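You operate a simulated robot arm through the tools that you are given. There is no shell and no other tool. Be economical: measure what you need, move in short steps, check, and stop when the job is done.

The job below is to be done with a simulated two-armed robot. You get a single attempt, and the scene is never put back.

Task
Swap the green board on the notice stand for the yellow one.
Fine: pull the black pin and lower the frame first, raise and pin it after; the green board goes on the free spot of the boards table.

Only the result counts: the job must be done as asked and must still hold three seconds after the hand-in. Knocking over, shifting, dropping, spilling or breaking anything else fails it.

Robot
Two 7-joint arms with two-finger parallel grippers on one trunk, on a base that drives. Base frame: it is fixed to the floor where the robot stands at the start and does not move with it; the origin is under the middle of the robot, x ahead of it, y to its left, z up. Readings come in m, degrees, newtons and seconds.
The left shoulder is at the start at [0.06, 0.143, 0.926], the right one opposite. With the tool pointing down near the work surface each hand reaches from about 0.32 to 0.74 m from the robot's upright axis, wherever it stands, measured 20 degrees to its own side. Places, roughly: black pin [0.6, 0, 0.9]; notice frame [0.9, 0, 0.9]; top of the boards table [-1, -1.1, 0.7]; face of the notice frame [0.9, 0, 0.9]; yellow board [-1.25, -1.25, 0.75]. Payload 1.57 kg a hand.
The tool frame of a hand sits at the grasp point between the pads (the TCP): z along the fingers, y along the line on which they close. The tips reach 0.03 m beyond it. The gripper opens to 0.11 m. The fingers are 0.024 m wide and 0.012 m thick; the gripper's body (0.048 by 0.112 m) begins 0.078 m behind the TCP.
Orientation is that of the tool frame in the base frame, as [roll, pitch, yaw] about the fixed x, y, z axes, in that order (R = Rz(yaw) Ry(pitch) Rx(roll)). With the fingers straight down and closing along the base's y, the tool's x points along the base's -x, its y along +y and its z along -z.

Tools
- The arms move only by the tool apply_moves. It takes "left_series", "right_series" or both (then of equal length, played together; a hand with none holds still); each is a list of rows, each a list of 3 entries, a list of its own where there are three numbers: the turn, a rotation vector about the tool's x, y, z in units of 4 degrees (1.0 is 4 degrees), then the shift along the tool's x, y, z in units of 20 mm (1.0 is 20 mm), then the closure, from 0 (fully open) to 1 (shut). In form: [[[wx, wy, wz], [x, y, z], gripper], ...]. A call has 1 to 8 rows; each row shifts and turns the commanded pose from where the row before left it, along the tool's axes as they then stand. A call with a number of a shift or a turn outside -1 to 1 is refused whole. Rows are played at 5 a second. More than 0.05 m and 8.6 degrees between two rows, or a gripper value outside its range, and nothing of the call is played. Where a pose cannot be reached the arm comes as near as it can. A force on the tool above 90 N (or 10 N above the force at the start of the call, whichever is more), or a blocked arm, ends the call early, and 0.2 s more pass. Each finger travels about 0.045 m/s and halts on what it meets, pressing with about 38 N; the grip force reading is that of the motor and also rises with nothing between the fingers. The clock runs only during rows and for 0.2 s after the last one: add rows that do not move to give the fingers time. It gives the time, the measured TCP pose, the force on the tool (base axes), the opening and the grip force at its end, in the units of the frame above (readings bear some noise).
- Cameras (640 x 400 px; columns grow to the right, rows downward): "scene" is now at [0.0546, 0.0169, 1.5519]; the picture's right is [0.25, -0.97, 0.00], its down [-0.65, -0.17, -0.74] and it looks along [0.72, 0.18, -0.67] (base axes); focal length 274 px, centre (320, 200). "left" rides on the left gripper at [0.07, -0.016, -0.141] in its tool frame; the picture's right is [0.23, 0.97, 0.00], its down [-0.85, 0.20, -0.48] and it looks along [-0.47, 0.11, 0.88] (tool axes); focal length 222 px, centre (320, 200). "right" rides on the right gripper at [0.07, 0.016, -0.141] in its tool frame; the picture's right is [-0.23, 0.97, 0.00], its down [-0.86, -0.20, -0.48] and it looks along [-0.47, -0.11, 0.88] (tool axes); focal length 222 px, centre (320, 200).
- snapshot(camera): a new picture of that camera. It takes no simulated time.
- raise_lower(by): slides the trunk up (or, below 0, down) by that many m; the arms and the scene camera ride with it, the base frame stays. It gives what a move gives, with no picture.
- drive_base(legs): drives the robot by 1 to 6 legs, each [ahead, left, turn to the left] in m, m and degrees, along the robot's own axes; the way and the turn of a leg run together, so that a leg with both is an arc; at most 1.5 m and 180 degrees a leg. The arms and the cameras ride along, it lands a little off, and it stops where it bumps. It gives what a move gives.
- turn_head(pan, tilt): turns the head with the scene camera to pan (to the left, within 86 degrees either way) and tilt (down, from -29 to 69), counted from straight ahead of the robot. It gives what a move gives.
- locate(camera, pixels): there is no depth. For up to 12 entries [column, row, z] of the newest picture of that camera ("zoom" is the newest enlarged one), the place [x, y] in the base frame at which the ray of that pixel passes the height z, good to about 0.002 m, but the place of the scene camera against the robot may be out by one fixed shift of up to 0.012 m in any direction. It takes no simulated time.
- enlarge(camera, box): a new picture of the part [left, top, right, bottom] of that camera's present view, enlarged. It takes no simulated time.
- hand_in(): hands the job in; it is judged then, once.

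Work in short steps. Measure before you move; look again where a grasp or a placing could have gone wrong, and mend it. You have 80 turns and 78 pictures in all, those below and enlarged ones among them. Open the grippers and draw the arms clear of the work before you hand the job in, unless the task says otherwise; then end with one line.

The tools are called after "Request:" by a JSON object that holds its "op" and its "data". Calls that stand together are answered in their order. apply_moves: Moves the arms, as the interface text tells. Its arguments: {"type":"object","properties":{"left_series":{"type":"array"},"right_series":{"type":"array"}},"required":[]} The other tools are called the same way: raise_lower (by) slides the trunk up or down; drive_base (legs) drives the base; turn_head (pan, tilt) turns the head that bears the scene camera; snapshot (camera) takes a picture; locate (camera, pixels) gives the place at which the rays of pixels pass given heights; enlarge (camera, box) takes an enlarged picture of a part of a camera's view; hand_in () hands the job in.

At the start:

```text
time_s: 0.0
left_position: [0.4847, 0.269, 1.0966]
left_ee_rot: [-180.0, 0.0, 179.9]
left_contact_force: [-0.3, 0.7, 0.4]
left_finger_gap: 0.11
left_grasp_force: 0.1
right_position: [0.4434, -0.1256, 1.0957]
right_ee_rot: [179.9, -0.1, -180.0]
right_contact_force: [0.2, -0.9, -0.4]
right_finger_gap: 0.1099
right_grasp_force: 0.1
trunk travel left (down, up): [-0.525, 0.065]
robot x, y, heading: [0.0025, 0.0035, -0.2]
head pan, tilt: [14.3, 42.4]
```

scene: 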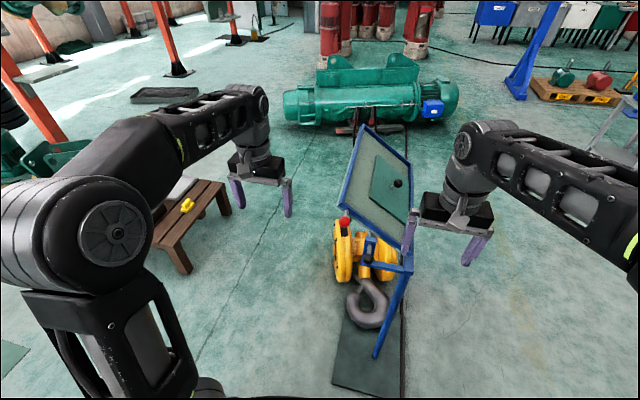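
right: 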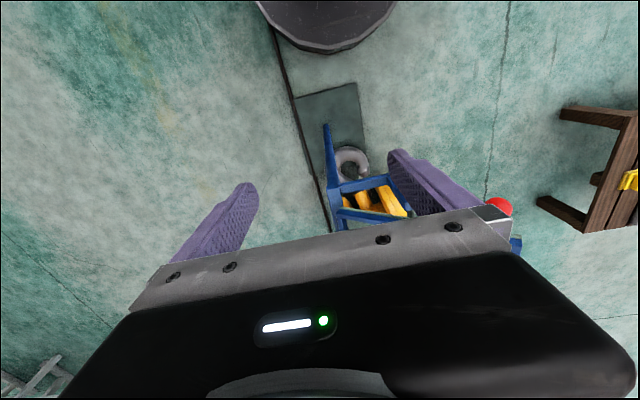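
left: 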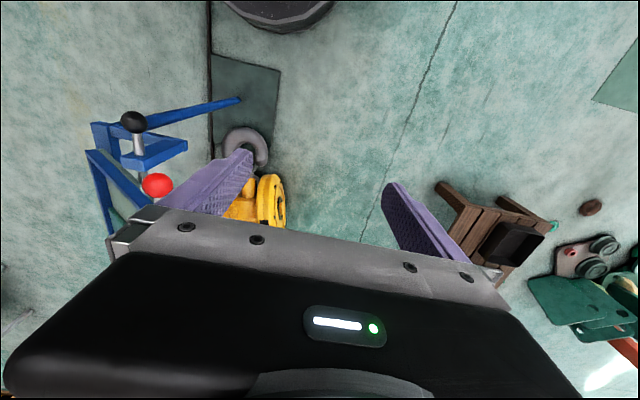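

The scene picture shows a blue frame stand around (375,200) with a green board and a red ball at (345,220). I enlarge that area from the scene camera to understand the mechanism.

Request:
{"op": "enlarge", "data": {"camera": "scene", "box": [310, 110, 440, 370]}}

Request:
{"op": "enlarge", "data": {"camera": "left", "box": [60, 80, 300, 240]}}

```text
1.54 times, centred on (375, 240) of scene
```

zoom: 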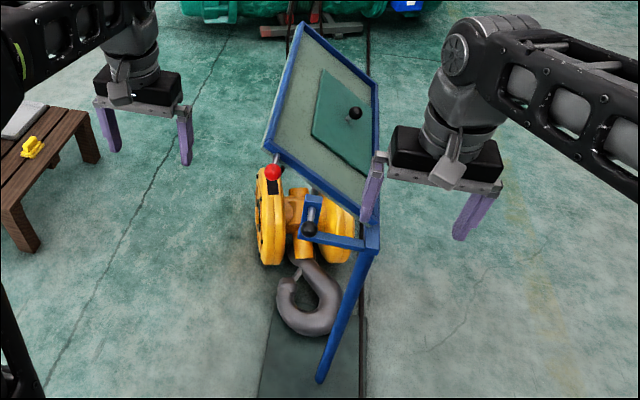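

```text
2.50 times, centred on (180, 160) of left
```

zoom: 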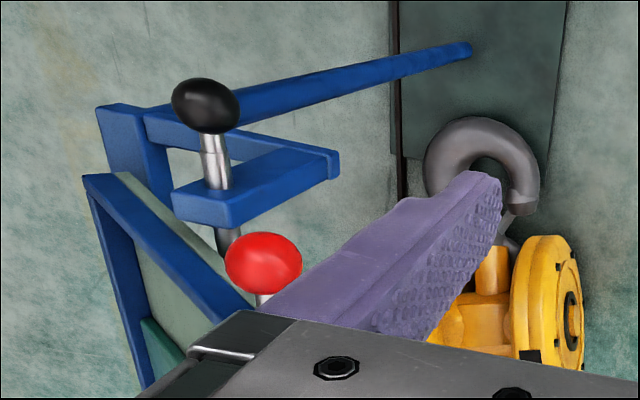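

I need a clearer view of the stand, so I turn the head straight at it and take a picture.

Request:
{"op": "turn_head", "data": {"pan": 0, "tilt": 45}}

Request:
{"op": "enlarge", "data": {"camera": "scene", "box": [220, 60, 420, 185]}}

Request:
{"op": "enlarge", "data": {"camera": "scene", "box": [220, 150, 420, 275]}}

Request:
{"op": "locate", "data": {"camera": "zoom", "pixels": [[320, 200, 0.9]]}}

```text
time_s: 0.8
left_position: [0.4837, 0.2698, 1.0969]
left_ee_rot: [-180.0, 0.0, -180.0]
left_contact_force: [-0.6, 0.4, 0.1]
left_finger_gap: 0.1101
left_grasp_force: 0.0
right_position: [0.444, -0.126, 1.0953]
right_ee_rot: [-179.9, 0.0, 180.0]
right_contact_force: [-1.0, 0.3, -0.1]
right_finger_gap: 0.11
right_grasp_force: 0.1
trunk travel left (down, up): [-0.525, 0.065]
robot x, y, heading: [0.0008, 0.0006, -0.2]
head pan, tilt: [0.0, 45.0]
```

```text
3.20 times, centred on (320, 122) of scene
```

zoom: 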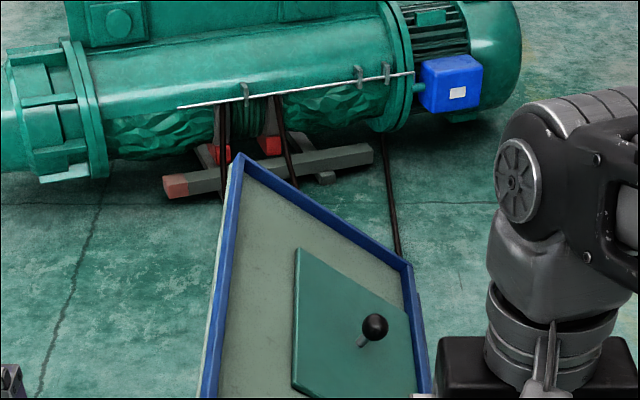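

```text
3.20 times, centred on (320, 212) of scene
```

zoom: 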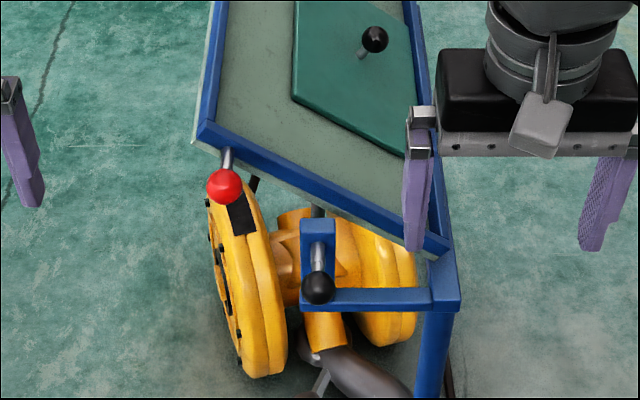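

```text
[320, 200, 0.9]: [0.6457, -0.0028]
```

I triangulate the red knob and black pin knob with two cameras by locating them at several heights.

Request:
{"op": "locate", "data": {"camera": "zoom", "pixels": [[225, 187, 0.8], [225, 187, 1.0], [318, 288, 0.8], [318, 288, 1.0], [207, 128, 0.8], [207, 128, 1.0], [446, 246, 0.8], [446, 246, 1.0], [375, 40, 0.8], [375, 40, 1.0], [318, 240, 0.8], [318, 240, 1.0]]}}

Request:
{"op": "locate", "data": {"camera": "left", "pixels": [[157, 185, 0.8], [157, 185, 1.0], [134, 122, 0.8], [134, 122, 1.0], [95, 150, 0.8], [95, 150, 1.0], [156, 205, 0.8], [156, 205, 1.0]]}}

Request:
{"op": "locate", "data": {"camera": "right", "pixels": [[498, 207, 0.8], [498, 207, 1.0], [405, 205, 0.8], [405, 205, 1.0]]}}

Request:
{"op": "enlarge", "data": {"camera": "right", "box": [300, 110, 540, 260]}}

```text
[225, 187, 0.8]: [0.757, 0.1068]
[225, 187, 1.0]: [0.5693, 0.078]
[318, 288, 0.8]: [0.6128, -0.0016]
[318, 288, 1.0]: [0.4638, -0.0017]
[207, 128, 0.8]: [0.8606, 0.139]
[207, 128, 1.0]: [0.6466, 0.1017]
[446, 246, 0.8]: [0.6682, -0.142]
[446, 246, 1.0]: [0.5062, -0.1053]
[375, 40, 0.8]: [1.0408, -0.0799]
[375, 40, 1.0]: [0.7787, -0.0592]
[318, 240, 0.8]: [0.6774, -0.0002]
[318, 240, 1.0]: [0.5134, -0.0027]
```

```text
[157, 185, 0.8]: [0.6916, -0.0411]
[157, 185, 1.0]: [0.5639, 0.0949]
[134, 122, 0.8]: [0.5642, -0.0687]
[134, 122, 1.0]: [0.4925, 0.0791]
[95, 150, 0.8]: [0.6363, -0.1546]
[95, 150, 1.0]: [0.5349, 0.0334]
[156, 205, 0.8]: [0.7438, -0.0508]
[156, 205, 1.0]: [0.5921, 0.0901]
```

```text
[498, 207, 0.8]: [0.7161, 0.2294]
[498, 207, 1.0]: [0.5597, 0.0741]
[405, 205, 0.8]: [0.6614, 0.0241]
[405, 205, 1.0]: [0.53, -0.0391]
```

```text
2.67 times, centred on (420, 185) of right
```

zoom: 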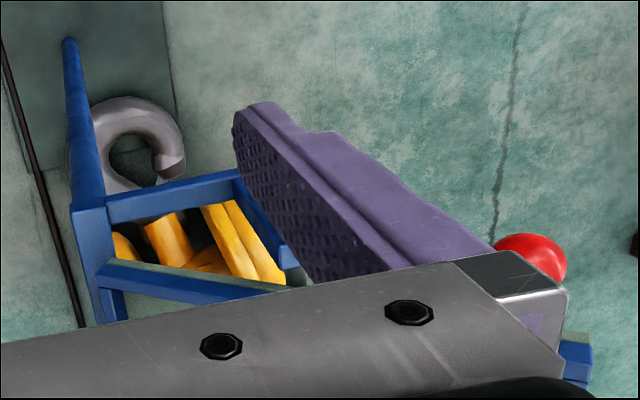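

Estimates: red knob ≈ (0.572, 0.085, 0.986), black pin knob ≈ (0.53, 0.003, 0.895), pin along x. For a side-on view of the mechanism, I back off and lower the trunk so the head camera looks level.

Request:
{"op": "drive_base", "data": {"legs": [[-0.4, 0, 0]]}}

Request:
{"op": "raise_lower", "data": {"by": -0.45}}

Request:
{"op": "turn_head", "data": {"pan": 0, "tilt": 12}}

Request:
{"op": "enlarge", "data": {"camera": "scene", "box": [220, 120, 420, 245]}}

```text
time_s: 3.3
left_position: [0.0801, 0.2686, 1.0948]
left_ee_rot: [180.0, 0.0, 180.0]
left_contact_force: [0.8, -0.5, 0.2]
left_finger_gap: 0.11
left_grasp_force: 0.0
right_position: [0.0375, -0.1255, 1.0953]
right_ee_rot: [180.0, 0.0, 180.0]
right_contact_force: [0.7, -0.4, 0.5]
right_finger_gap: 0.1098
right_grasp_force: 0.1
trunk travel left (down, up): [-0.525, 0.065]
robot x, y, heading: [-0.408, -0.0017, -0.3]
head pan, tilt: [0.0, 45.0]
```

```text
refused: -0.45 is not a number from -0.4 to 0.4
```

```text
time_s: 4.3
left_position: [0.0789, 0.2699, 1.0956]
left_ee_rot: [-180.0, 0.0, 180.0]
left_contact_force: [0.8, 0.3, 1.7]
left_finger_gap: 0.11
left_grasp_force: 0.1
right_position: [0.0386, -0.1259, 1.0961]
right_ee_rot: [180.0, 0.0, 179.8]
right_contact_force: [-0.2, -0.9, 0.4]
right_finger_gap: 0.11
right_grasp_force: 0.0
trunk travel left (down, up): [-0.525, 0.065]
robot x, y, heading: [-0.405, 0.0003, 0.0]
head pan, tilt: [0.0, 12.0]
```

```text
3.20 times, centred on (320, 182) of scene
```

zoom: 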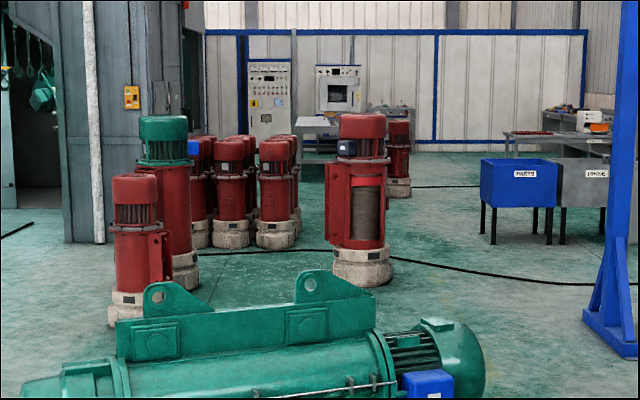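

Lowering by 0.4 instead (the hands are well back from the stand at x≈0.06), then viewing.

Request:
{"op": "raise_lower", "data": {"by": -0.4}}

Request:
{"op": "enlarge", "data": {"camera": "scene", "box": [220, 160, 420, 285]}}

Request:
{"op": "snapshot", "data": {"camera": "scene"}}

```text
time_s: 8.1
left_position: [0.0796, 0.2699, 0.696]
left_ee_rot: [179.9, -0.1, 179.9]
left_contact_force: [0.4, 0.1, -0.3]
left_finger_gap: 0.1098
left_grasp_force: 0.1
right_position: [0.0382, -0.1258, 0.6955]
right_ee_rot: [180.0, 0.0, 180.0]
right_contact_force: [0.7, -0.4, 0.2]
right_finger_gap: 0.1096
right_grasp_force: 0.1
trunk travel left (down, up): [-0.125, 0.465]
robot x, y, heading: [-0.4042, -0.0009, -0.2]
head pan, tilt: [0.0, 12.0]
```

```text
3.20 times, centred on (320, 222) of scene
```

zoom: 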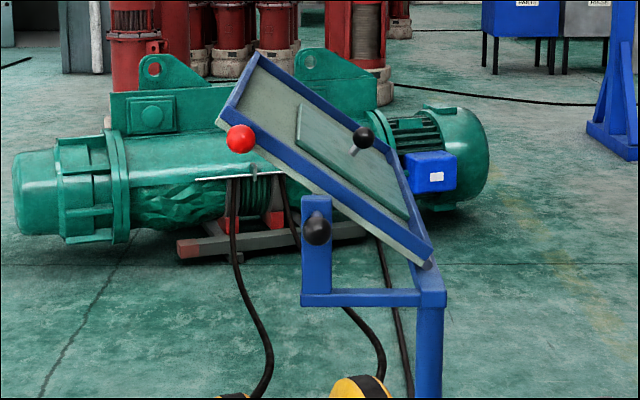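

```text
67 pictures are left
```

scene: 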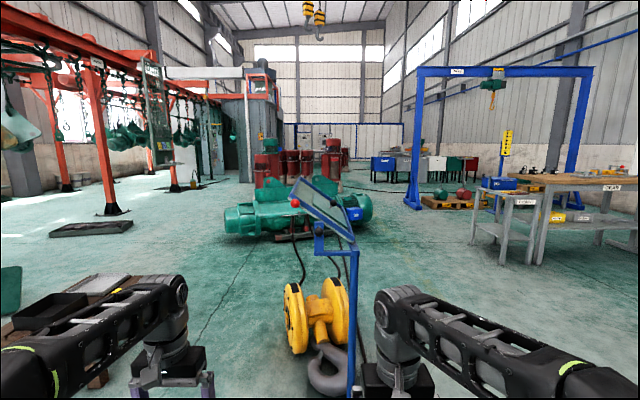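

The mechanism is clear: the frame is hinged along x at the lower right post, left side raised about 38°; the pin goes along x through the bracket plate, and the red knob is the frame's handle. I raise the trunk again and, well away from the stand, start pitching the right hand to point ahead.

Request:
{"op": "raise_lower", "data": {"by": 0.4}}

Request:
{"op": "apply_moves", "data": {"right_series": [[[0, -1, 0], [-0.6, 0, 0.3], 0], [[0, -1, 0], [-0.6, 0, 0.3], 0], [[0, -1, 0], [-0.6, 0, 0.3], 0], [[0, -1, 0], [-0.6, 0, 0.3], 0], [[0, -1, 0], [-0.6, 0, 0.3], 0], [[0, -1, 0], [-0.6, 0, 0.3], 0], [[0, -1, 0], [-0.6, 0, 0.3], 0], [[0, -1, 0], [-0.6, 0, 0.3], 0]]}}

Request:
{"op": "apply_moves", "data": {"right_series": [[[0, -1, 0], [0, 0, 0], 0], [[0, -1, 0], [0, 0, 0], 0], [[0, -1, 0], [0, 0, 0], 0], [[0, -1, 0], [0, 0, 0], 0], [[0, -1, 0], [0, 0, 0], 0], [[0, -1, 0], [0, 0, 0], 0], [[0, -1, 0], [0, 0, 0], 0], [[0, -1, 0], [0, 0, 0], 0]]}}

Request:
{"op": "apply_moves", "data": {"right_series": [[[0, -1, 0], [0, 0, 0], 0], [[0, -1, 0], [0, 0, 0], 0], [[0, -1, 0], [0, 0, 0], 0], [[0, -1, 0], [0, 0, 0], 0], [[0, -1, 0], [0, 0, 0], 0], [[0, -1, 0], [0, 0, 0], 0], [[0, -0.5, 0], [0, 0, 0], 0]]}}

```text
time_s: 11.9
left_position: [0.079, 0.2707, 1.0956]
left_ee_rot: [-180.0, 0.0, 179.9]
left_contact_force: [-0.2, 0.6, 0.1]
left_finger_gap: 0.1099
left_grasp_force: 0.0
right_position: [0.0385, -0.1264, 1.0956]
right_ee_rot: [179.9, 0.0, 180.0]
right_contact_force: [0.2, 0.1, -0.2]
right_finger_gap: 0.1101
right_grasp_force: 0.1
trunk travel left (down, up): [-0.525, 0.065]
robot x, y, heading: [-0.4061, 0.0019, -0.3]
head pan, tilt: [0.0, 12.0]
```

```text
time_s: 13.7
left_position: [0.0798, 0.2698, 1.0965]
left_ee_rot: [-180.0, 0.0, 179.8]
left_contact_force: [-0.9, 0.1, 0.8]
left_finger_gap: 0.11
left_grasp_force: 0.0
right_position: [0.1415, -0.1245, 1.0737]
right_ee_rot: [179.8, 32.0, 179.9]
right_contact_force: [0.3, -0.1, 0.4]
right_finger_gap: 0.1099
right_grasp_force: 0.0
trunk travel left (down, up): [-0.525, 0.065]
robot x, y, heading: [-0.4029, 0.0014, -0.1]
head pan, tilt: [0.0, 12.0]
```

```text
time_s: 15.5
left_position: [0.0792, 0.2696, 1.0964]
left_ee_rot: [-180.0, -0.1, 179.9]
left_contact_force: [-0.1, 0.3, 0.3]
left_finger_gap: 0.11
left_grasp_force: 0.1
right_position: [0.1419, -0.1249, 1.0726]
right_ee_rot: [179.8, 64.0, 179.8]
right_contact_force: [0.1, 0.8, -0.7]
right_finger_gap: 0.1098
right_grasp_force: 0.1
trunk travel left (down, up): [-0.525, 0.065]
robot x, y, heading: [-0.4056, -0.0012, -0.1]
head pan, tilt: [0.0, 12.0]
```

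```text
time_s: 17.1
left_position: [0.0798, 0.2698, 1.0966]
left_ee_rot: [180.0, 0.1, 180.0]
left_contact_force: [-0.5, 0.0, -0.7]
left_finger_gap: 0.1101
left_grasp_force: 0.0
right_position: [0.1419, -0.1256, 1.0739]
right_ee_rot: [32.0, 89.8, 32.0]
right_contact_force: [0.2, -0.6, 0.8]
right_finger_gap: 0.1101
right_grasp_force: 0.0
trunk travel left (down, up): [-0.525, 0.065]
robot x, y, heading: [-0.4049, 0.0029, -0.1]
head pan, tilt: [0.0, 12.0]
```

The right hand now points ahead. I lower it to z≈0.9 and shift it left to y≈0 at a standoff, then I'll drive in to x≈-0.06.

Request:
{"op": "apply_moves", "data": {"right_series": [[[0, 0, 0], [1, 0.8, -0.3], 0], [[0, 0, 0], [1, 0.8, -0.3], 0], [[0, 0, 0], [1, 0.8, -0.3], 0], [[0, 0, 0], [1, 0.8, -0.3], 0], [[0, 0, 0], [1, 0.8, -0.3], 0], [[0, 0, 0], [1, 0.8, -0.3], 0], [[0, 0, 0], [1, 0.8, -0.3], 0], [[0, 0, 0], [0.8, 0.8, -0.3], 0]]}}

Request:
{"op": "drive_base", "data": {"legs": [[0.335, 0, 0]]}}

Request:
{"op": "turn_head", "data": {"pan": 0, "tilt": 45}}

Request:
{"op": "snapshot", "data": {"camera": "scene"}}

Request:
{"op": "snapshot", "data": {"camera": "right"}}

Request:
{"op": "snapshot", "data": {"camera": "left"}}

```text
time_s: 18.9
left_position: [0.0797, 0.2698, 1.096]
left_ee_rot: [179.9, 0.0, 179.9]
left_contact_force: [0.1, 0.4, 0.6]
left_finger_gap: 0.1099
left_grasp_force: 0.0
right_position: [0.1283, 0.0279, 0.9712]
right_ee_rot: [-153.8, 89.6, -154.0]
right_contact_force: [0.0, 0.5, -0.3]
right_finger_gap: 0.11
right_grasp_force: 0.1
right hand out of reach, approached as far as the arm can: row 3, 4, 5, 6, 7, 8
trunk travel left (down, up): [-0.525, 0.065]
robot x, y, heading: [-0.4086, -0.0009, 0.0]
head pan, tilt: [0.0, 12.0]
```

```text
time_s: 21.1
left_position: [0.41, 0.273, 1.0949]
left_ee_rot: [-180.0, 0.0, -179.7]
left_contact_force: [0.3, -0.5, -0.3]
left_finger_gap: 0.11
left_grasp_force: 0.1
right_position: [0.4598, 0.0307, 0.9714]
right_ee_rot: [-155.9, 89.6, -155.7]
right_contact_force: [0.3, 0.5, 0.0]
right_finger_gap: 0.11
right_grasp_force: 0.0
trunk travel left (down, up): [-0.525, 0.065]
robot x, y, heading: [-0.0693, 0.0015, 0.1]
head pan, tilt: [0.0, 12.0]
```

```text
time_s: 22.1
left_position: [0.4098, 0.2726, 1.0966]
left_ee_rot: [180.0, 0.1, -179.6]
left_contact_force: [0.0, 0.9, -0.2]
left_finger_gap: 0.11
left_grasp_force: 0.0
right_position: [0.4601, 0.0296, 0.9725]
right_ee_rot: [-153.4, 89.6, -153.3]
right_contact_force: [-0.5, 0.0, -0.7]
right_finger_gap: 0.1103
right_grasp_force: 0.1
trunk travel left (down, up): [-0.525, 0.065]
robot x, y, heading: [-0.0723, 0.0043, 0.3]
head pan, tilt: [0.0, 45.0]
```

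```text
66 pictures are left
```

scene: 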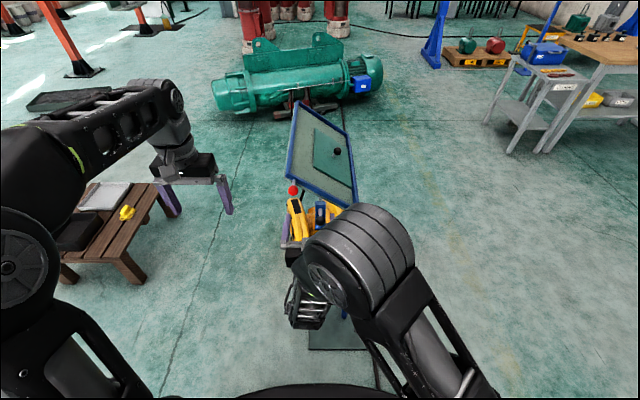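

```text
65 pictures are left
```

right: 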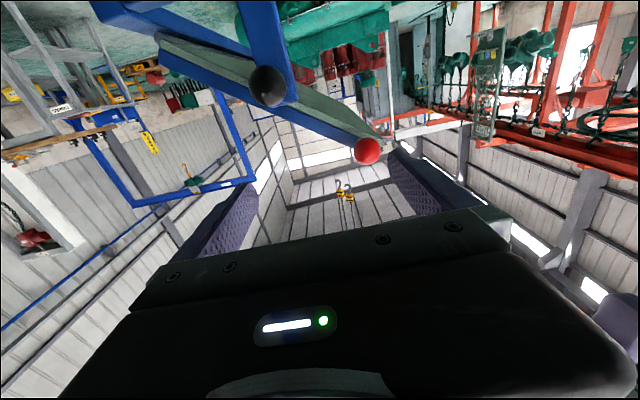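

```text
64 pictures are left
```

left: 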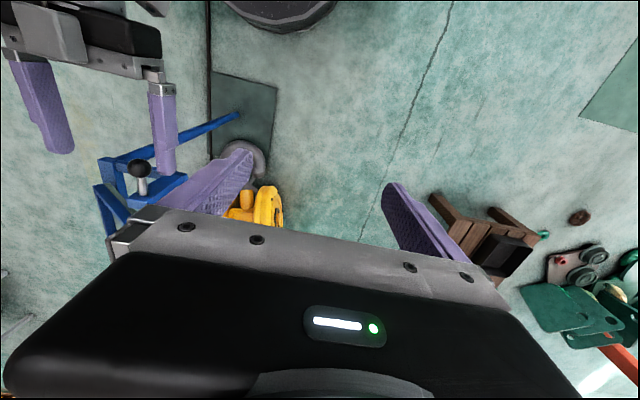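

At this height a fully level right hand is out of reach, so I pitch it back to about 45° down, which suffices to grasp the ball knob and pull along -x.

Request:
{"op": "apply_moves", "data": {"right_series": [[[0, 1, 0], [0, 0, 0], 0], [[0, 1, 0], [0, 0, 0], 0], [[0, 1, 0], [0, 0, 0], 0], [[0, 1, 0], [0, 0, 0], 0], [[0, 1, 0], [0, 0, 0], 0], [[0, 1, 0], [0, 0, 0], 0], [[0, 1, 0], [0, 0, 0], 0], [[0, 1, 0], [0, 0, 0], 0]]}}

Request:
{"op": "apply_moves", "data": {"right_series": [[[0, 1, 0], [0, 0, 0], 0], [[0, 1, 0], [0, 0, 0], 0], [[0, 1, 0], [0, 0, 0], 0]]}}

```text
time_s: 23.9
left_position: [0.4099, 0.2729, 1.0968]
left_ee_rot: [179.9, 0.1, -179.7]
left_contact_force: [0.1, -0.2, 0.7]
left_finger_gap: 0.1098
left_grasp_force: 0.1
right_position: [0.4601, 0.0303, 0.9719]
right_ee_rot: [-179.7, 57.5, -179.5]
right_contact_force: [-0.5, 0.0, -0.8]
right_finger_gap: 0.1099
right_grasp_force: 0.2
trunk travel left (down, up): [-0.525, 0.065]
robot x, y, heading: [-0.0754, 0.0009, 0.4]
head pan, tilt: [0.0, 45.0]
```

```text
time_s: 24.7
left_position: [0.4106, 0.2738, 1.0959]
left_ee_rot: [180.0, 0.1, -179.7]
left_contact_force: [0.1, 0.2, -0.4]
left_finger_gap: 0.1101
left_grasp_force: 0.0
right_position: [0.4597, 0.0303, 0.9723]
right_ee_rot: [-179.8, 45.6, -179.6]
right_contact_force: [-0.4, 0.6, -0.9]
right_finger_gap: 0.1102
right_grasp_force: 0.0
trunk travel left (down, up): [-0.525, 0.065]
robot x, y, heading: [-0.0716, -0.0012, 0.4]
head pan, tilt: [0.0, 45.0]
```

The right hand is at 45° at (0.46, 0.03, 0.972). I align it with the knob axis at a short standoff and look with the right camera.

Request:
{"op": "apply_moves", "data": {"right_series": [[[0, 0, 0], [0.1, -0.7, 0.6], 0], [[0, 0, 0], [0.1, -0.65, 0.5], 0]]}}

Request:
{"op": "snapshot", "data": {"camera": "right"}}

Request:
{"op": "enlarge", "data": {"camera": "left", "box": [60, 80, 260, 205]}}

```text
time_s: 25.3
left_position: [0.4105, 0.2726, 1.0969]
left_ee_rot: [180.0, 0.0, -179.7]
left_contact_force: [-0.1, 0.3, -0.7]
left_finger_gap: 0.1101
left_grasp_force: 0.1
right_position: [0.4729, 0.0036, 0.9539]
right_ee_rot: [-179.8, 45.7, -179.6]
right_contact_force: [-0.1, -0.3, -0.7]
right_finger_gap: 0.11
right_grasp_force: 0.1
trunk travel left (down, up): [-0.525, 0.065]
robot x, y, heading: [-0.073, 0.0022, 0.1]
head pan, tilt: [0.0, 45.0]
```

```text
63 pictures are left
```

right: 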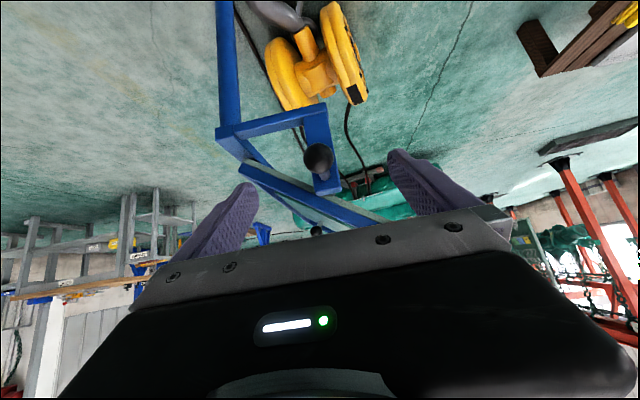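

```text
3.20 times, centred on (160, 142) of left
```

zoom: 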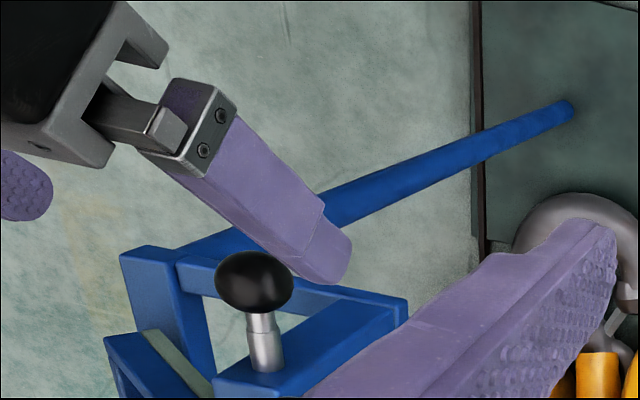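

The black knob is at (319,158) in the right image and about (139,168) in the left. I triangulate again.

Request:
{"op": "locate", "data": {"camera": "right", "pixels": [[319, 158, 0.88], [319, 158, 0.9]]}}

Request:
{"op": "locate", "data": {"camera": "zoom", "pixels": [[254, 282, 0.88], [254, 282, 0.9], [264, 365, 0.88], [264, 365, 0.9]]}}

```text
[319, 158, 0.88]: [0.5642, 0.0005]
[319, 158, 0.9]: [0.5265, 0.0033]
```

```text
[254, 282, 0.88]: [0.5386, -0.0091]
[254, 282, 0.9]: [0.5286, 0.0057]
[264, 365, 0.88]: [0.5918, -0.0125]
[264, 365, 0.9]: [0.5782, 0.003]
```

The knob is at (0.530, 0.003, 0.8975), and the right hand stands right behind it. Before pulling, the left hand must hold the red knob: I bring it forward then right, to a standoff above it.

Request:
{"op": "apply_moves", "data": {"left_series": [[[0, 0, 0], [-1, -0.9, 0], 0], [[0, 0, 0], [-1, -0.9, 0], 0], [[0, 0, 0], [-1, -0.9, 0], 0], [[0, 0, 0], [-1, -0.9, 0], 0], [[0, 0, 0], [-1, -0.9, 0], 0], [[0, 0, 0], [-1, -0.9, 0], 0], [[0, 0, 0], [-1, -1, 0], 0], [[0, 0, 0], [-1, -1, 0], 0]]}}

Request:
{"op": "apply_moves", "data": {"left_series": [[[0, 0, 0], [0, -1, 0.6], 0], [[0, 0, 0], [0, -1, 0.6], 0]]}}

Request:
{"op": "snapshot", "data": {"camera": "left"}}

Request:
{"op": "snapshot", "data": {"camera": "scene"}}

```text
time_s: 27.1
left_position: [0.4575, 0.2304, 1.0965]
left_ee_rot: [180.0, 0.2, -179.7]
left_contact_force: [-0.6, 0.6, -0.1]
left_finger_gap: 0.11
left_grasp_force: 0.1
left hand out of reach, approached as far as the arm can: row 3, 4, 5, 6, 7, 8
right_position: [0.4731, 0.004, 0.9538]
right_ee_rot: [-179.7, 45.6, -179.6]
right_contact_force: [-0.4, -0.2, 0.9]
right_finger_gap: 0.11
right_grasp_force: 0.0
trunk travel left (down, up): [-0.525, 0.065]
robot x, y, heading: [-0.0725, -0.0001, 0.5]
head pan, tilt: [0.0, 45.0]
```

```text
time_s: 27.7
left_position: [0.4567, 0.1917, 1.0723]
left_ee_rot: [-179.9, 0.1, -179.8]
left_contact_force: [-0.6, -0.4, -0.7]
left_finger_gap: 0.1103
left_grasp_force: 0.0
right_position: [0.4736, 0.0038, 0.9545]
right_ee_rot: [-179.7, 45.5, -179.5]
right_contact_force: [-0.8, -0.2, -0.2]
right_finger_gap: 0.11
right_grasp_force: 0.1
trunk travel left (down, up): [-0.525, 0.065]
robot x, y, heading: [-0.0716, -0.0003, 0.3]
head pan, tilt: [0.0, 45.0]
```

```text
61 pictures are left
```

left: 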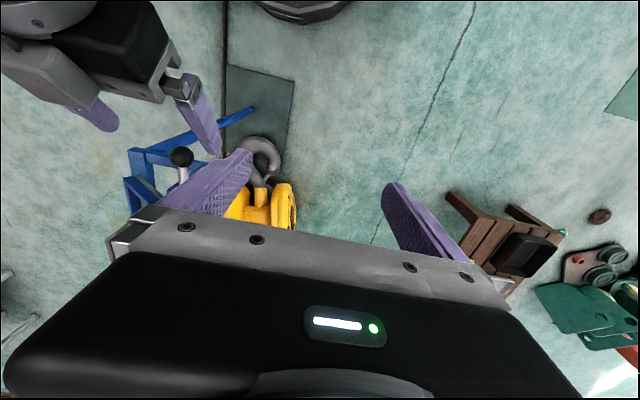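

```text
60 pictures are left
```

scene: 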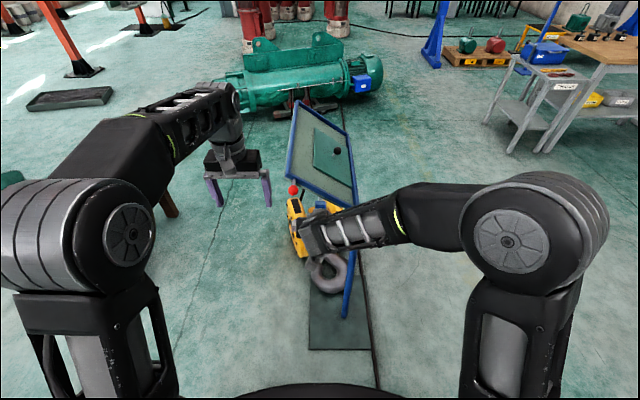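

At this height the straight-down left reach is limited, so I retract the right hand slightly, raise the trunk to its top and drive 0.065 m closer.

Request:
{"op": "apply_moves", "data": {"right_series": [[[0, 0, 0], [0, 0, -1], 0], [[0, 0, 0], [0, 0, -1], 0]]}}

Request:
{"op": "raise_lower", "data": {"by": 0.06}}

Request:
{"op": "drive_base", "data": {"legs": [[0.065, 0, 0]]}}

Request:
{"op": "apply_moves", "data": {"left_series": [[[0, 0, 0], [-0.4, -1, 0.9], 0], [[0, 0, 0], [-0.4, -1, 0.9], 0], [[0, 0, 0], [-0.4, -1, 0.9], 0], [[0, 0, 0], [-0.4, -1, 0.9], 0], [[0, 0, 0], [-0.4, -1, 0.5], 0], [[0, 0, 0], [-0.4, -0.3, 0], 0]]}}

Request:
{"op": "snapshot", "data": {"camera": "left"}}

Request:
{"op": "snapshot", "data": {"camera": "right"}}

```text
time_s: 28.3
left_position: [0.4568, 0.1912, 1.0729]
left_ee_rot: [-179.9, 0.1, -179.6]
left_contact_force: [-0.7, 0.3, -0.1]
left_finger_gap: 0.1103
left_grasp_force: 0.0
right_position: [0.4439, 0.0038, 0.981]
right_ee_rot: [-179.8, 45.6, -179.8]
right_contact_force: [0.1, 0.2, 0.2]
right_finger_gap: 0.1099
right_grasp_force: 0.1
trunk travel left (down, up): [-0.525, 0.065]
robot x, y, heading: [-0.0726, -0.0001, 0.2]
head pan, tilt: [0.0, 45.0]
```

```text
time_s: 29.3
left_position: [0.4569, 0.1919, 1.133]
left_ee_rot: [-180.0, 0.0, -179.7]
left_contact_force: [-0.3, 0.2, 0.4]
left_finger_gap: 0.11
left_grasp_force: 0.1
right_position: [0.445, 0.0042, 1.0414]
right_ee_rot: [-179.6, 45.6, -179.6]
right_contact_force: [0.9, -0.2, 0.6]
right_finger_gap: 0.1097
right_grasp_force: 0.0
trunk travel left (down, up): [-0.585, 0.005]
robot x, y, heading: [-0.0731, 0.0002, 0.5]
head pan, tilt: [0.0, 45.0]
```

```text
time_s: 30.3
left_position: [0.5231, 0.1931, 1.1312]
left_ee_rot: [180.0, -0.1, -179.6]
left_contact_force: [0.2, 0.6, 0.0]
left_finger_gap: 0.11
left_grasp_force: 0.1
right_position: [0.5099, 0.0053, 1.0409]
right_ee_rot: [-179.7, 45.4, -179.7]
right_contact_force: [-0.4, 0.4, 0.1]
right_finger_gap: 0.1099
right_grasp_force: 0.1
trunk travel left (down, up): [-0.585, 0.005]
robot x, y, heading: [-0.0102, 0.0043, 0.4]
head pan, tilt: [0.0, 45.0]
```

```text
time_s: 31.7
left_position: [0.5706, 0.0874, 1.0514]
left_ee_rot: [180.0, 0.0, -179.7]
left_contact_force: [-0.4, -0.2, 0.2]
left_finger_gap: 0.1101
left_grasp_force: 0.0
right_position: [0.5097, 0.0037, 1.0422]
right_ee_rot: [-179.7, 45.6, -179.7]
right_contact_force: [0.2, 0.1, -0.2]
right_finger_gap: 0.1099
right_grasp_force: 0.1
trunk travel left (down, up): [-0.585, 0.005]
robot x, y, heading: [-0.0069, -0.0001, 0.4]
head pan, tilt: [0.0, 45.0]
```

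```text
59 pictures are left
```

left: 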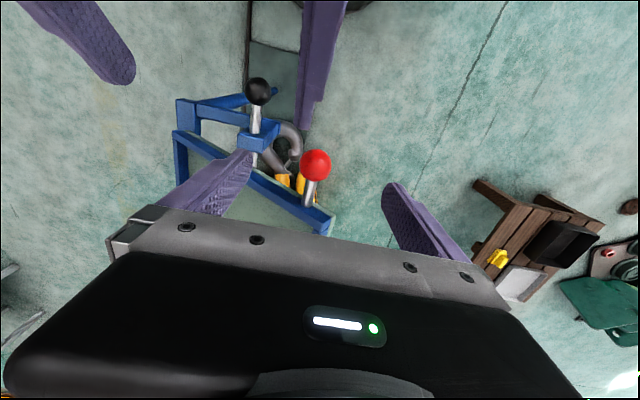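

```text
58 pictures are left
```

right: 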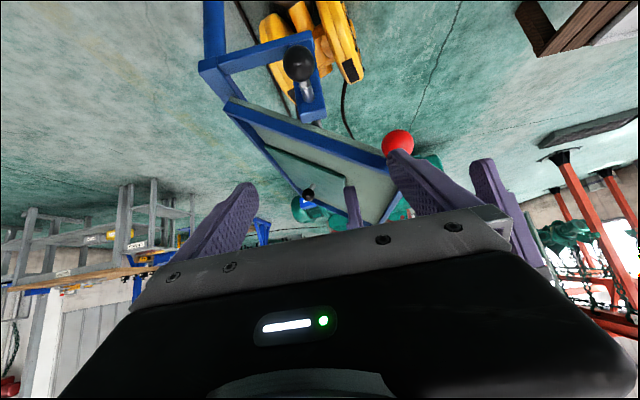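

The red knob shows at (315,165) in the left and (397,143) in the right image. I locate it, and bring the right hand back to its pin standoff away from the left fingers.

Request:
{"op": "locate", "data": {"camera": "left", "pixels": [[315, 165, 0.97], [315, 165, 0.99], [258, 90, 0.8975]]}}

Request:
{"op": "locate", "data": {"camera": "right", "pixels": [[397, 143, 0.97], [397, 143, 0.99], [299, 63, 0.8975]]}}

Request:
{"op": "apply_moves", "data": {"right_series": [[[0, 0, 0], [0.9, 0, 0.3], 0], [[0, 0, 0], [0.9, 0, 0.3], 0], [[0, 0, 0], [0.9, 0, 0.3], 0], [[0, 0, 0], [0.9, 0, 0.3], 0], [[0, 0, 0], [0.9, 0, 0.3], 0]]}}

```text
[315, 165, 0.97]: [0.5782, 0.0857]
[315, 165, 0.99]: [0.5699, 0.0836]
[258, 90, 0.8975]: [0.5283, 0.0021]
```

```text
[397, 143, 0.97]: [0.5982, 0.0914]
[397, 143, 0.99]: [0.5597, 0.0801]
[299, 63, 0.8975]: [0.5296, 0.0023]
```

```text
time_s: 32.9
left_position: [0.5706, 0.0871, 1.0512]
left_ee_rot: [-180.0, 0.0, -179.6]
left_contact_force: [-0.2, 0.9, -0.1]
left_finger_gap: 0.11
left_grasp_force: 0.0
right_position: [0.4673, 0.0034, 0.9564]
right_ee_rot: [-179.7, 45.6, -179.7]
right_contact_force: [0.3, 0.8, -0.1]
right_finger_gap: 0.11
right_grasp_force: 0.0
trunk travel left (down, up): [-0.585, 0.005]
robot x, y, heading: [-0.0106, 0.0024, 0.4]
head pan, tilt: [0.0, 45.0]
```

Red knob ≈ (0.573, 0.0845, 0.9835). I lower the left hand over it and close; the right hand advances onto the black knob simultaneously but stays open.

Request:
{"op": "apply_moves", "data": {"left_series": [[[0, 0, 0], [-0.1, -0.13, 0.85], 0], [[0, 0, 0], [0, 0, 0.85], 0], [[0, 0, 0], [0, 0, 0.85], 0], [[0, 0, 0], [0, 0, 0.8], 0], [[0, 0, 0], [0, 0, 0], 1], [[0, 0, 0], [0, 0, 0], 1], [[0, 0, 0], [0, 0, 0], 1], [[0, 0, 0], [0, 0, 0], 1]], "right_series": [[[0, 0, 0], [0, 0, 0.85], 0], [[0, 0, 0], [0, 0, 0.85], 0], [[0, 0, 0], [0, 0, 0.85], 0], [[0, 0, 0], [0, 0, 0.85], 0], [[0, 0, 0], [0, 0, 0.85], 0], [[0, 0, 0], [0, 0, 0], 0], [[0, 0, 0], [0, 0, 0], 0], [[0, 0, 0], [0, 0, 0], 0]]}}

Request:
{"op": "snapshot", "data": {"camera": "right"}}

Request:
{"op": "snapshot", "data": {"camera": "left"}}

```text
time_s: 34.7
left_position: [0.5716, 0.0846, 0.9841]
left_ee_rot: [180.0, 0.1, -179.7]
left_contact_force: [-0.5, 0.4, -0.1]
left_finger_gap: 0.0319
left_grasp_force: 6.2
right_position: [0.5279, 0.004, 0.8967]
right_ee_rot: [-179.7, 45.6, -179.7]
right_contact_force: [-0.2, 0.5, 0.3]
right_finger_gap: 0.1098
right_grasp_force: 0.2
trunk travel left (down, up): [-0.585, 0.005]
robot x, y, heading: [-0.0039, -0.0012, 0.3]
head pan, tilt: [0.0, 45.0]
```

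```text
57 pictures are left
```

right: 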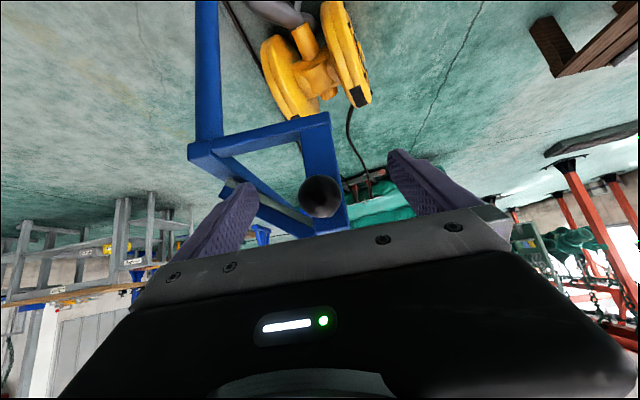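

```text
56 pictures are left
```

left: 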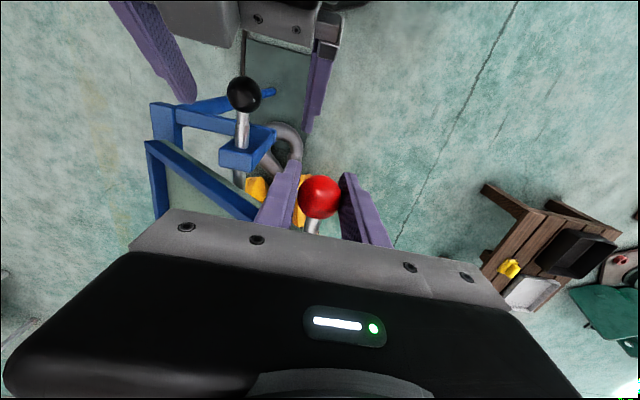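

Left has the red knob (gap 0.032), and the black knob is centred between the right fingers. I close the right fingers.

Request:
{"op": "apply_moves", "data": {"left_series": [[[0, 0, 0], [0, 0, 0], 1], [[0, 0, 0], [0, 0, 0], 1], [[0, 0, 0], [0, 0, 0], 1], [[0, 0, 0], [0, 0, 0], 1], [[0, 0, 0], [0, 0, 0], 1], [[0, 0, 0], [0, 0, 0], 1]], "right_series": [[[0, 0, 0], [0, 0, 0], 1], [[0, 0, 0], [0, 0, 0], 1], [[0, 0, 0], [0, 0, 0], 1], [[0, 0, 0], [0, 0, 0], 1], [[0, 0, 0], [0, 0, 0], 1], [[0, 0, 0], [0, 0, 0], 1]]}}

```text
time_s: 36.1
left_position: [0.5725, 0.0837, 0.9853]
left_ee_rot: [-180.0, 0.0, -179.7]
left_contact_force: [-0.6, 3.3, 0.1]
left_finger_gap: 0.0317
left_grasp_force: 40.3
right_position: [0.5279, 0.0017, 0.8968]
right_ee_rot: [-179.7, 45.6, -179.7]
right_contact_force: [0.1, -3.7, 0.0]
right_finger_gap: 0.0308
right_grasp_force: 26.2
trunk travel left (down, up): [-0.585, 0.005]
robot x, y, heading: [-0.0081, 0.0017, 0.0]
head pan, tilt: [0.0, 45.0]
```

Both grasps hold. I pull the pin along -x by 30 mm, holding the frame.

Request:
{"op": "apply_moves", "data": {"right_series": [[[0, 0, 0], [0.35, 0, -0.357], 1], [[0, 0, 0], [0.35, 0, -0.357], 1], [[0, 0, 0], [0.35, 0, -0.357], 1], [[0, 0, 0], [0, 0, 0], 1]]}}

Request:
{"op": "snapshot", "data": {"camera": "left"}}

```text
time_s: 37.1
left_position: [0.5716, 0.0845, 0.9851]
left_ee_rot: [180.0, 0.0, -179.7]
left_contact_force: [0.9, 3.0, -0.9]
left_finger_gap: 0.0315
left_grasp_force: 40.7
right_position: [0.4981, 0.0021, 0.8963]
right_ee_rot: [-179.9, 45.6, -179.7]
right_contact_force: [0.2, -3.7, 5.3]
right_finger_gap: 0.0308
right_grasp_force: 39.7
trunk travel left (down, up): [-0.585, 0.005]
robot x, y, heading: [-0.0124, 0.0011, 0.4]
head pan, tilt: [0.0, 45.0]
```

```text
55 pictures are left
```

left: 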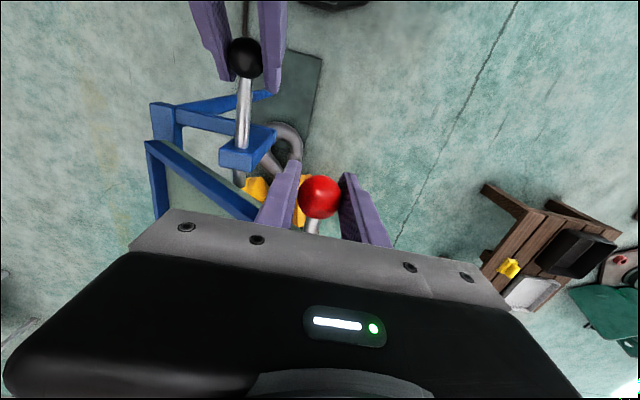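

The pin slid 30 mm; there's still pin beyond the bracket at (238,175). I pull another 20 mm and view closely.

Request:
{"op": "apply_moves", "data": {"right_series": [[[0, 0, 0], [0.35, 0, -0.357], 1], [[0, 0, 0], [0.35, 0, -0.357], 1], [[0, 0, 0], [0, 0, 0], 1]]}}

Request:
{"op": "enlarge", "data": {"camera": "left", "box": [140, 20, 340, 220]}}

```text
time_s: 37.9
left_position: [0.5713, 0.085, 0.9841]
left_ee_rot: [180.0, -0.2, -179.7]
left_contact_force: [-13.3, 4.2, 9.5]
left_finger_gap: 0.0315
left_grasp_force: 39.7
right_position: [0.4808, 0.0029, 0.8965]
right_ee_rot: [-179.8, 45.7, -179.8]
right_contact_force: [27.6, 0.4, -4.4]
right_finger_gap: 0.0304
right_grasp_force: 40.2
trunk travel left (down, up): [-0.585, 0.005]
robot x, y, heading: [-0.0089, 0.0013, 0.2]
head pan, tilt: [0.0, 45.0]
```

```text
2.00 times, centred on (240, 120) of left
```

zoom: 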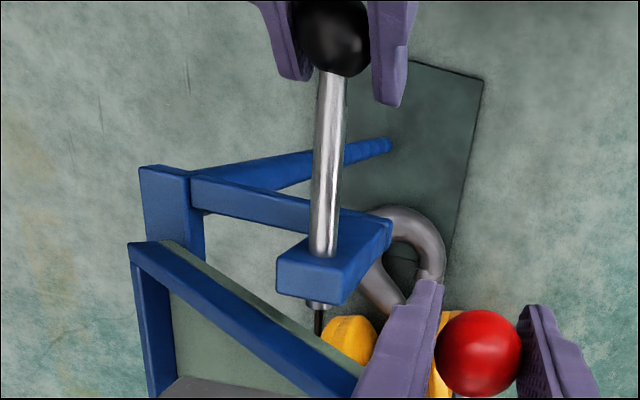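

The pin hit its stop at about 47 mm of pull and stays captive in the bracket; the frame is now free. I relax the pin pull 3 mm and lower the frame by two 4° steps along the arc with the left hand.

Request:
{"op": "apply_moves", "data": {"right_series": [[[0, 0, 0], [-0.1, 0, 0.1], 1], [[0, 0, 0], [0, 0, 0], 1], [[0, 0, 0], [0, 0, 0], 1]], "left_series": [[[1, 0, 0], [0, 0.43, 0.735], 1], [[1, 0, 0], [0, 0.43, 0.735], 1], [[0, 0, 0], [0, 0, 0], 1]]}}

Request:
{"op": "snapshot", "data": {"camera": "right"}}

```text
time_s: 38.7
left_position: [0.5721, 0.1026, 0.9556]
left_ee_rot: [-172.1, 0.2, -179.5]
left_contact_force: [-8.2, 23.3, 13.2]
left_finger_gap: 0.0313
left_grasp_force: 39.8
right_position: [0.4816, 0.0023, 0.8963]
right_ee_rot: [-179.5, 45.8, -179.7]
right_contact_force: [12.1, -12.9, 6.7]
right_finger_gap: 0.0306
right_grasp_force: 40.2
trunk travel left (down, up): [-0.585, 0.005]
robot x, y, heading: [-0.012, 0.0038, 0.2]
head pan, tilt: [0.0, 45.0]
```

```text
53 pictures are left
```

right: 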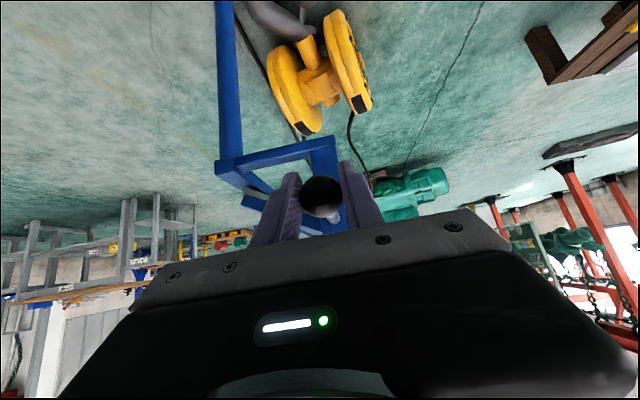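

The residual force on the left hand (y 23 N, z 13 N) is radially outward, so my arc is slightly too tight; I widen it for the next two steps.

Request:
{"op": "apply_moves", "data": {"left_series": [[[1, 0, 0], [0, 0.58, 0.64], 1], [[1, 0, 0], [0, 0.52, 0.69], 1], [[0, 0, 0], [0, 0, 0], 1]]}}

```text
time_s: 39.5
left_position: [0.5716, 0.1187, 0.9235]
left_ee_rot: [-164.0, 0.1, -179.7]
left_contact_force: [-9.1, 20.6, 9.1]
left_finger_gap: 0.0312
left_grasp_force: 40.4
right_position: [0.4803, 0.003, 0.8958]
right_ee_rot: [-179.6, 45.7, -179.7]
right_contact_force: [9.8, -14.3, 5.9]
right_finger_gap: 0.0306
right_grasp_force: 39.7
trunk travel left (down, up): [-0.585, 0.005]
robot x, y, heading: [-0.0093, 0.0001, 0.3]
head pan, tilt: [0.0, 45.0]
```

Forces are steady and moderate. I continue two more steps, opening the right fingers off the captive pin to remove the cross load.

Request:
{"op": "apply_moves", "data": {"left_series": [[[1, 0, 0], [0, 0.55, 0.69], 1], [[1, 0, 0], [0, 0.5, 0.71], 1], [[0, 0, 0], [0, 0, 0], 1]], "right_series": [[[0, 0, 0], [0, 0, 0], 0.6], [[0, 0, 0], [0, 0, 0], 0.5], [[0, 0, 0], [0, 0, 0], 0.3]]}}

Request:
{"op": "snapshot", "data": {"camera": "left"}}

Request:
{"op": "snapshot", "data": {"camera": "right"}}

```text
time_s: 40.3
left_position: [0.5736, 0.1287, 0.8903]
left_ee_rot: [-155.9, 0.2, -179.7]
left_contact_force: [-3.9, 12.2, 2.3]
left_finger_gap: 0.0314
left_grasp_force: 40.0
right_position: [0.4803, 0.0039, 0.8948]
right_ee_rot: [-179.7, 45.6, -179.5]
right_contact_force: [0.7, 0.8, 0.5]
right_finger_gap: 0.077
right_grasp_force: 0.0
trunk travel left (down, up): [-0.585, 0.005]
robot x, y, heading: [-0.0094, 0.0014, 0.4]
head pan, tilt: [0.0, 45.0]
```

```text
52 pictures are left
```

left: 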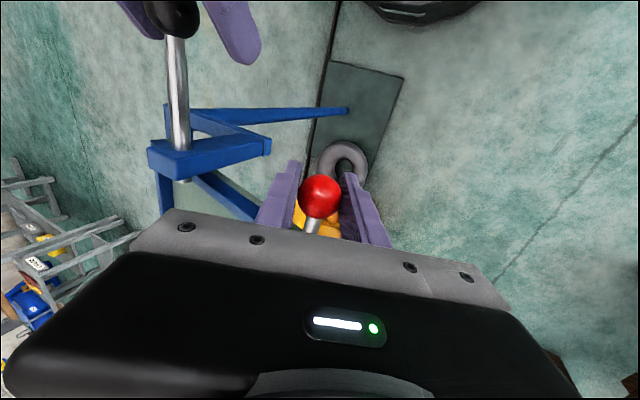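

```text
51 pictures are left
```

right: 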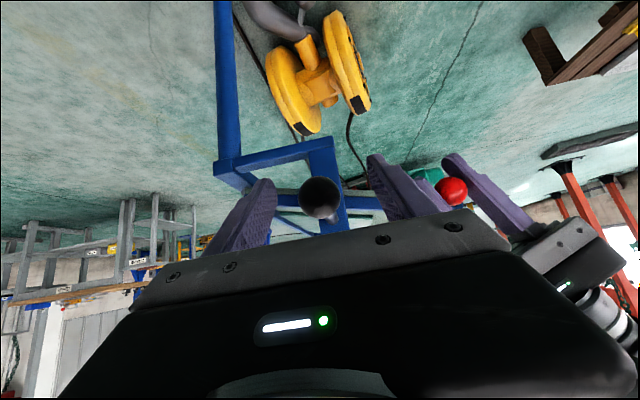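

The pin remains pulled out; the frame is nearly level. I retract the right hand back along its fingers and lower two more steps.

Request:
{"op": "apply_moves", "data": {"left_series": [[[1, 0, 0], [0, 0.46, 0.72], 1], [[1, 0, 0], [0, 0.46, 0.72], 1], [[0, 0, 0], [0, 0, 0], 1], [[0, 0, 0], [0, 0, 0], 1]], "right_series": [[[0, 0, 0], [0, 0, 0], 0], [[0, 0, 0], [0, 0, -1], 0], [[0, 0, 0], [0, 0, -1], 0], [[0, 0, 0], [0, 0, -1], 0]]}}

Request:
{"op": "snapshot", "data": {"camera": "right"}}

```text
time_s: 41.3
left_position: [0.5722, 0.135, 0.855]
left_ee_rot: [-148.0, 0.1, -179.6]
left_contact_force: [-2.7, 24.3, 1.2]
left_finger_gap: 0.0316
left_grasp_force: 39.4
right_position: [0.437, 0.0056, 0.9372]
right_ee_rot: [-179.6, 45.5, -179.4]
right_contact_force: [0.8, -0.2, -0.1]
right_finger_gap: 0.11
right_grasp_force: 0.1
trunk travel left (down, up): [-0.585, 0.005]
robot x, y, heading: [-0.008, -0.0001, 0.3]
head pan, tilt: [0.0, 45.0]
```

```text
50 pictures are left
```

right: 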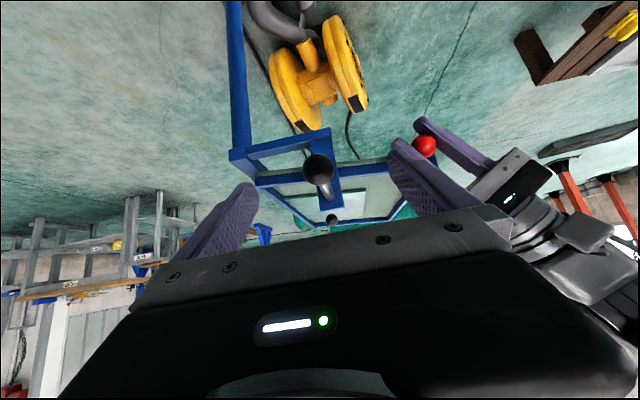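

Now z=0.855 with little vertical force. I check the frame with the scene camera.

Request:
{"op": "enlarge", "data": {"camera": "scene", "box": [220, 80, 420, 205]}}

```text
3.20 times, centred on (320, 142) of scene
```

zoom: 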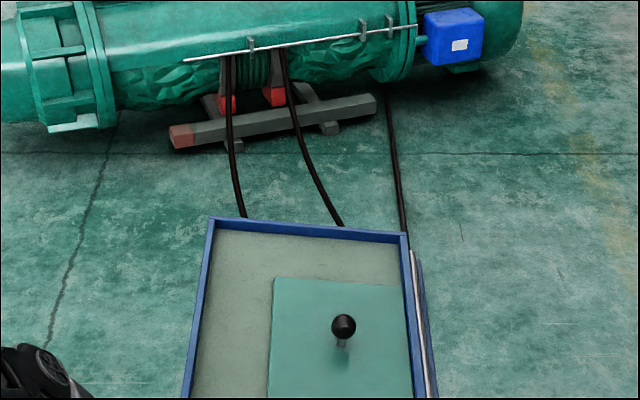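

The far edge (210,218)–(408,237) indicates a slight remaining tilt. I lower one step with a small outward correction and watch the force.

Request:
{"op": "apply_moves", "data": {"left_series": [[[0.5, 0, 0], [0, 0.35, 0.3], 1], [[0.5, 0, 0], [0, 0.23, 0.36], 1], [[0, 0, 0], [0, 0, 0], 1]]}}

Request:
{"op": "enlarge", "data": {"camera": "scene", "box": [220, 120, 420, 245]}}

```text
time_s: 42.1
left_position: [0.5714, 0.1366, 0.8376]
left_ee_rot: [-143.9, 0.1, -179.6]
left_contact_force: [-2.0, 24.4, 2.4]
left_finger_gap: 0.0311
left_grasp_force: 39.7
right_position: [0.437, 0.0039, 0.9365]
right_ee_rot: [-179.7, 45.7, -179.5]
right_contact_force: [0.1, 0.0, -0.6]
right_finger_gap: 0.1101
right_grasp_force: 0.1
trunk travel left (down, up): [-0.585, 0.005]
robot x, y, heading: [-0.0109, 0.0024, 0.1]
head pan, tilt: [0.0, 45.0]
```

```text
3.20 times, centred on (320, 182) of scene
```

zoom: 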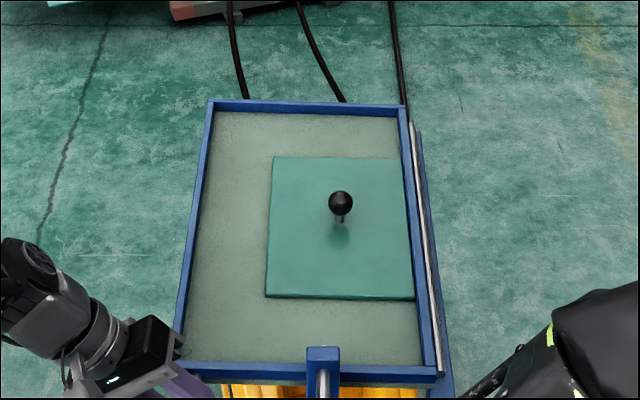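

Almost level (far edge rows 101 vs 106). I continue with half steps until a stop shows in the vertical force.

Request:
{"op": "apply_moves", "data": {"left_series": [[[0.4, 0, 0], [0, 0.26, 0.26], 1], [[0, 0, 0], [0, 0, 0], 1], [[0, 0, 0], [0, 0, 0], 1]]}}

```text
time_s: 42.9
left_position: [0.5724, 0.1387, 0.831]
left_ee_rot: [-142.4, 0.1, -179.6]
left_contact_force: [0.6, 22.7, 2.2]
left_finger_gap: 0.0314
left_grasp_force: 40.5
right_position: [0.4377, 0.004, 0.9367]
right_ee_rot: [-179.7, 45.5, -179.6]
right_contact_force: [0.2, 0.1, -0.6]
right_finger_gap: 0.1101
right_grasp_force: 0.0
trunk travel left (down, up): [-0.585, 0.005]
robot x, y, heading: [-0.0075, 0.0012, 0.3]
head pan, tilt: [0.0, 45.0]
```

No vertical stop force yet; I go on with two small steps.

Request:
{"op": "apply_moves", "data": {"left_series": [[[0.4, 0, 0], [0, 0.22, 0.28], 1], [[0.4, 0, 0], [0, 0.2, 0.28], 1], [[0, 0, 0], [0, 0, 0], 1]]}}

Request:
{"op": "enlarge", "data": {"camera": "scene", "box": [220, 120, 420, 245]}}

```text
time_s: 43.7
left_position: [0.5725, 0.1324, 0.8203]
left_ee_rot: [-138.8, 0.4, -179.8]
left_contact_force: [4.2, 8.3, 32.9]
left_finger_gap: 0.0313
left_grasp_force: 39.6
right_position: [0.4353, 0.0021, 0.9396]
right_ee_rot: [-179.6, 45.7, -179.7]
right_contact_force: [-0.1, 0.1, -0.5]
right_finger_gap: 0.1102
right_grasp_force: 0.0
trunk travel left (down, up): [-0.585, 0.005]
robot x, y, heading: [-0.0087, -0.0013, 0.2]
head pan, tilt: [0.0, 45.0]
```

```text
3.20 times, centred on (320, 182) of scene
```

zoom: 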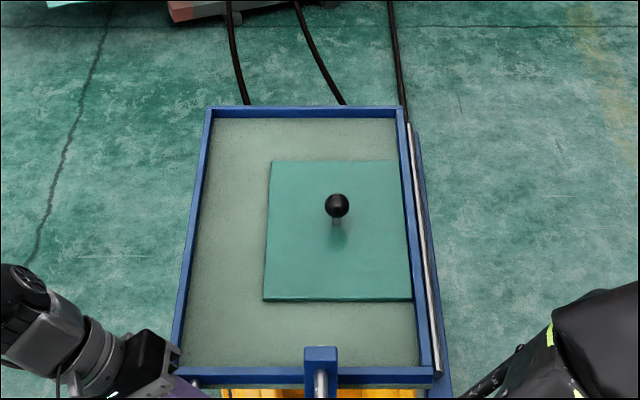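

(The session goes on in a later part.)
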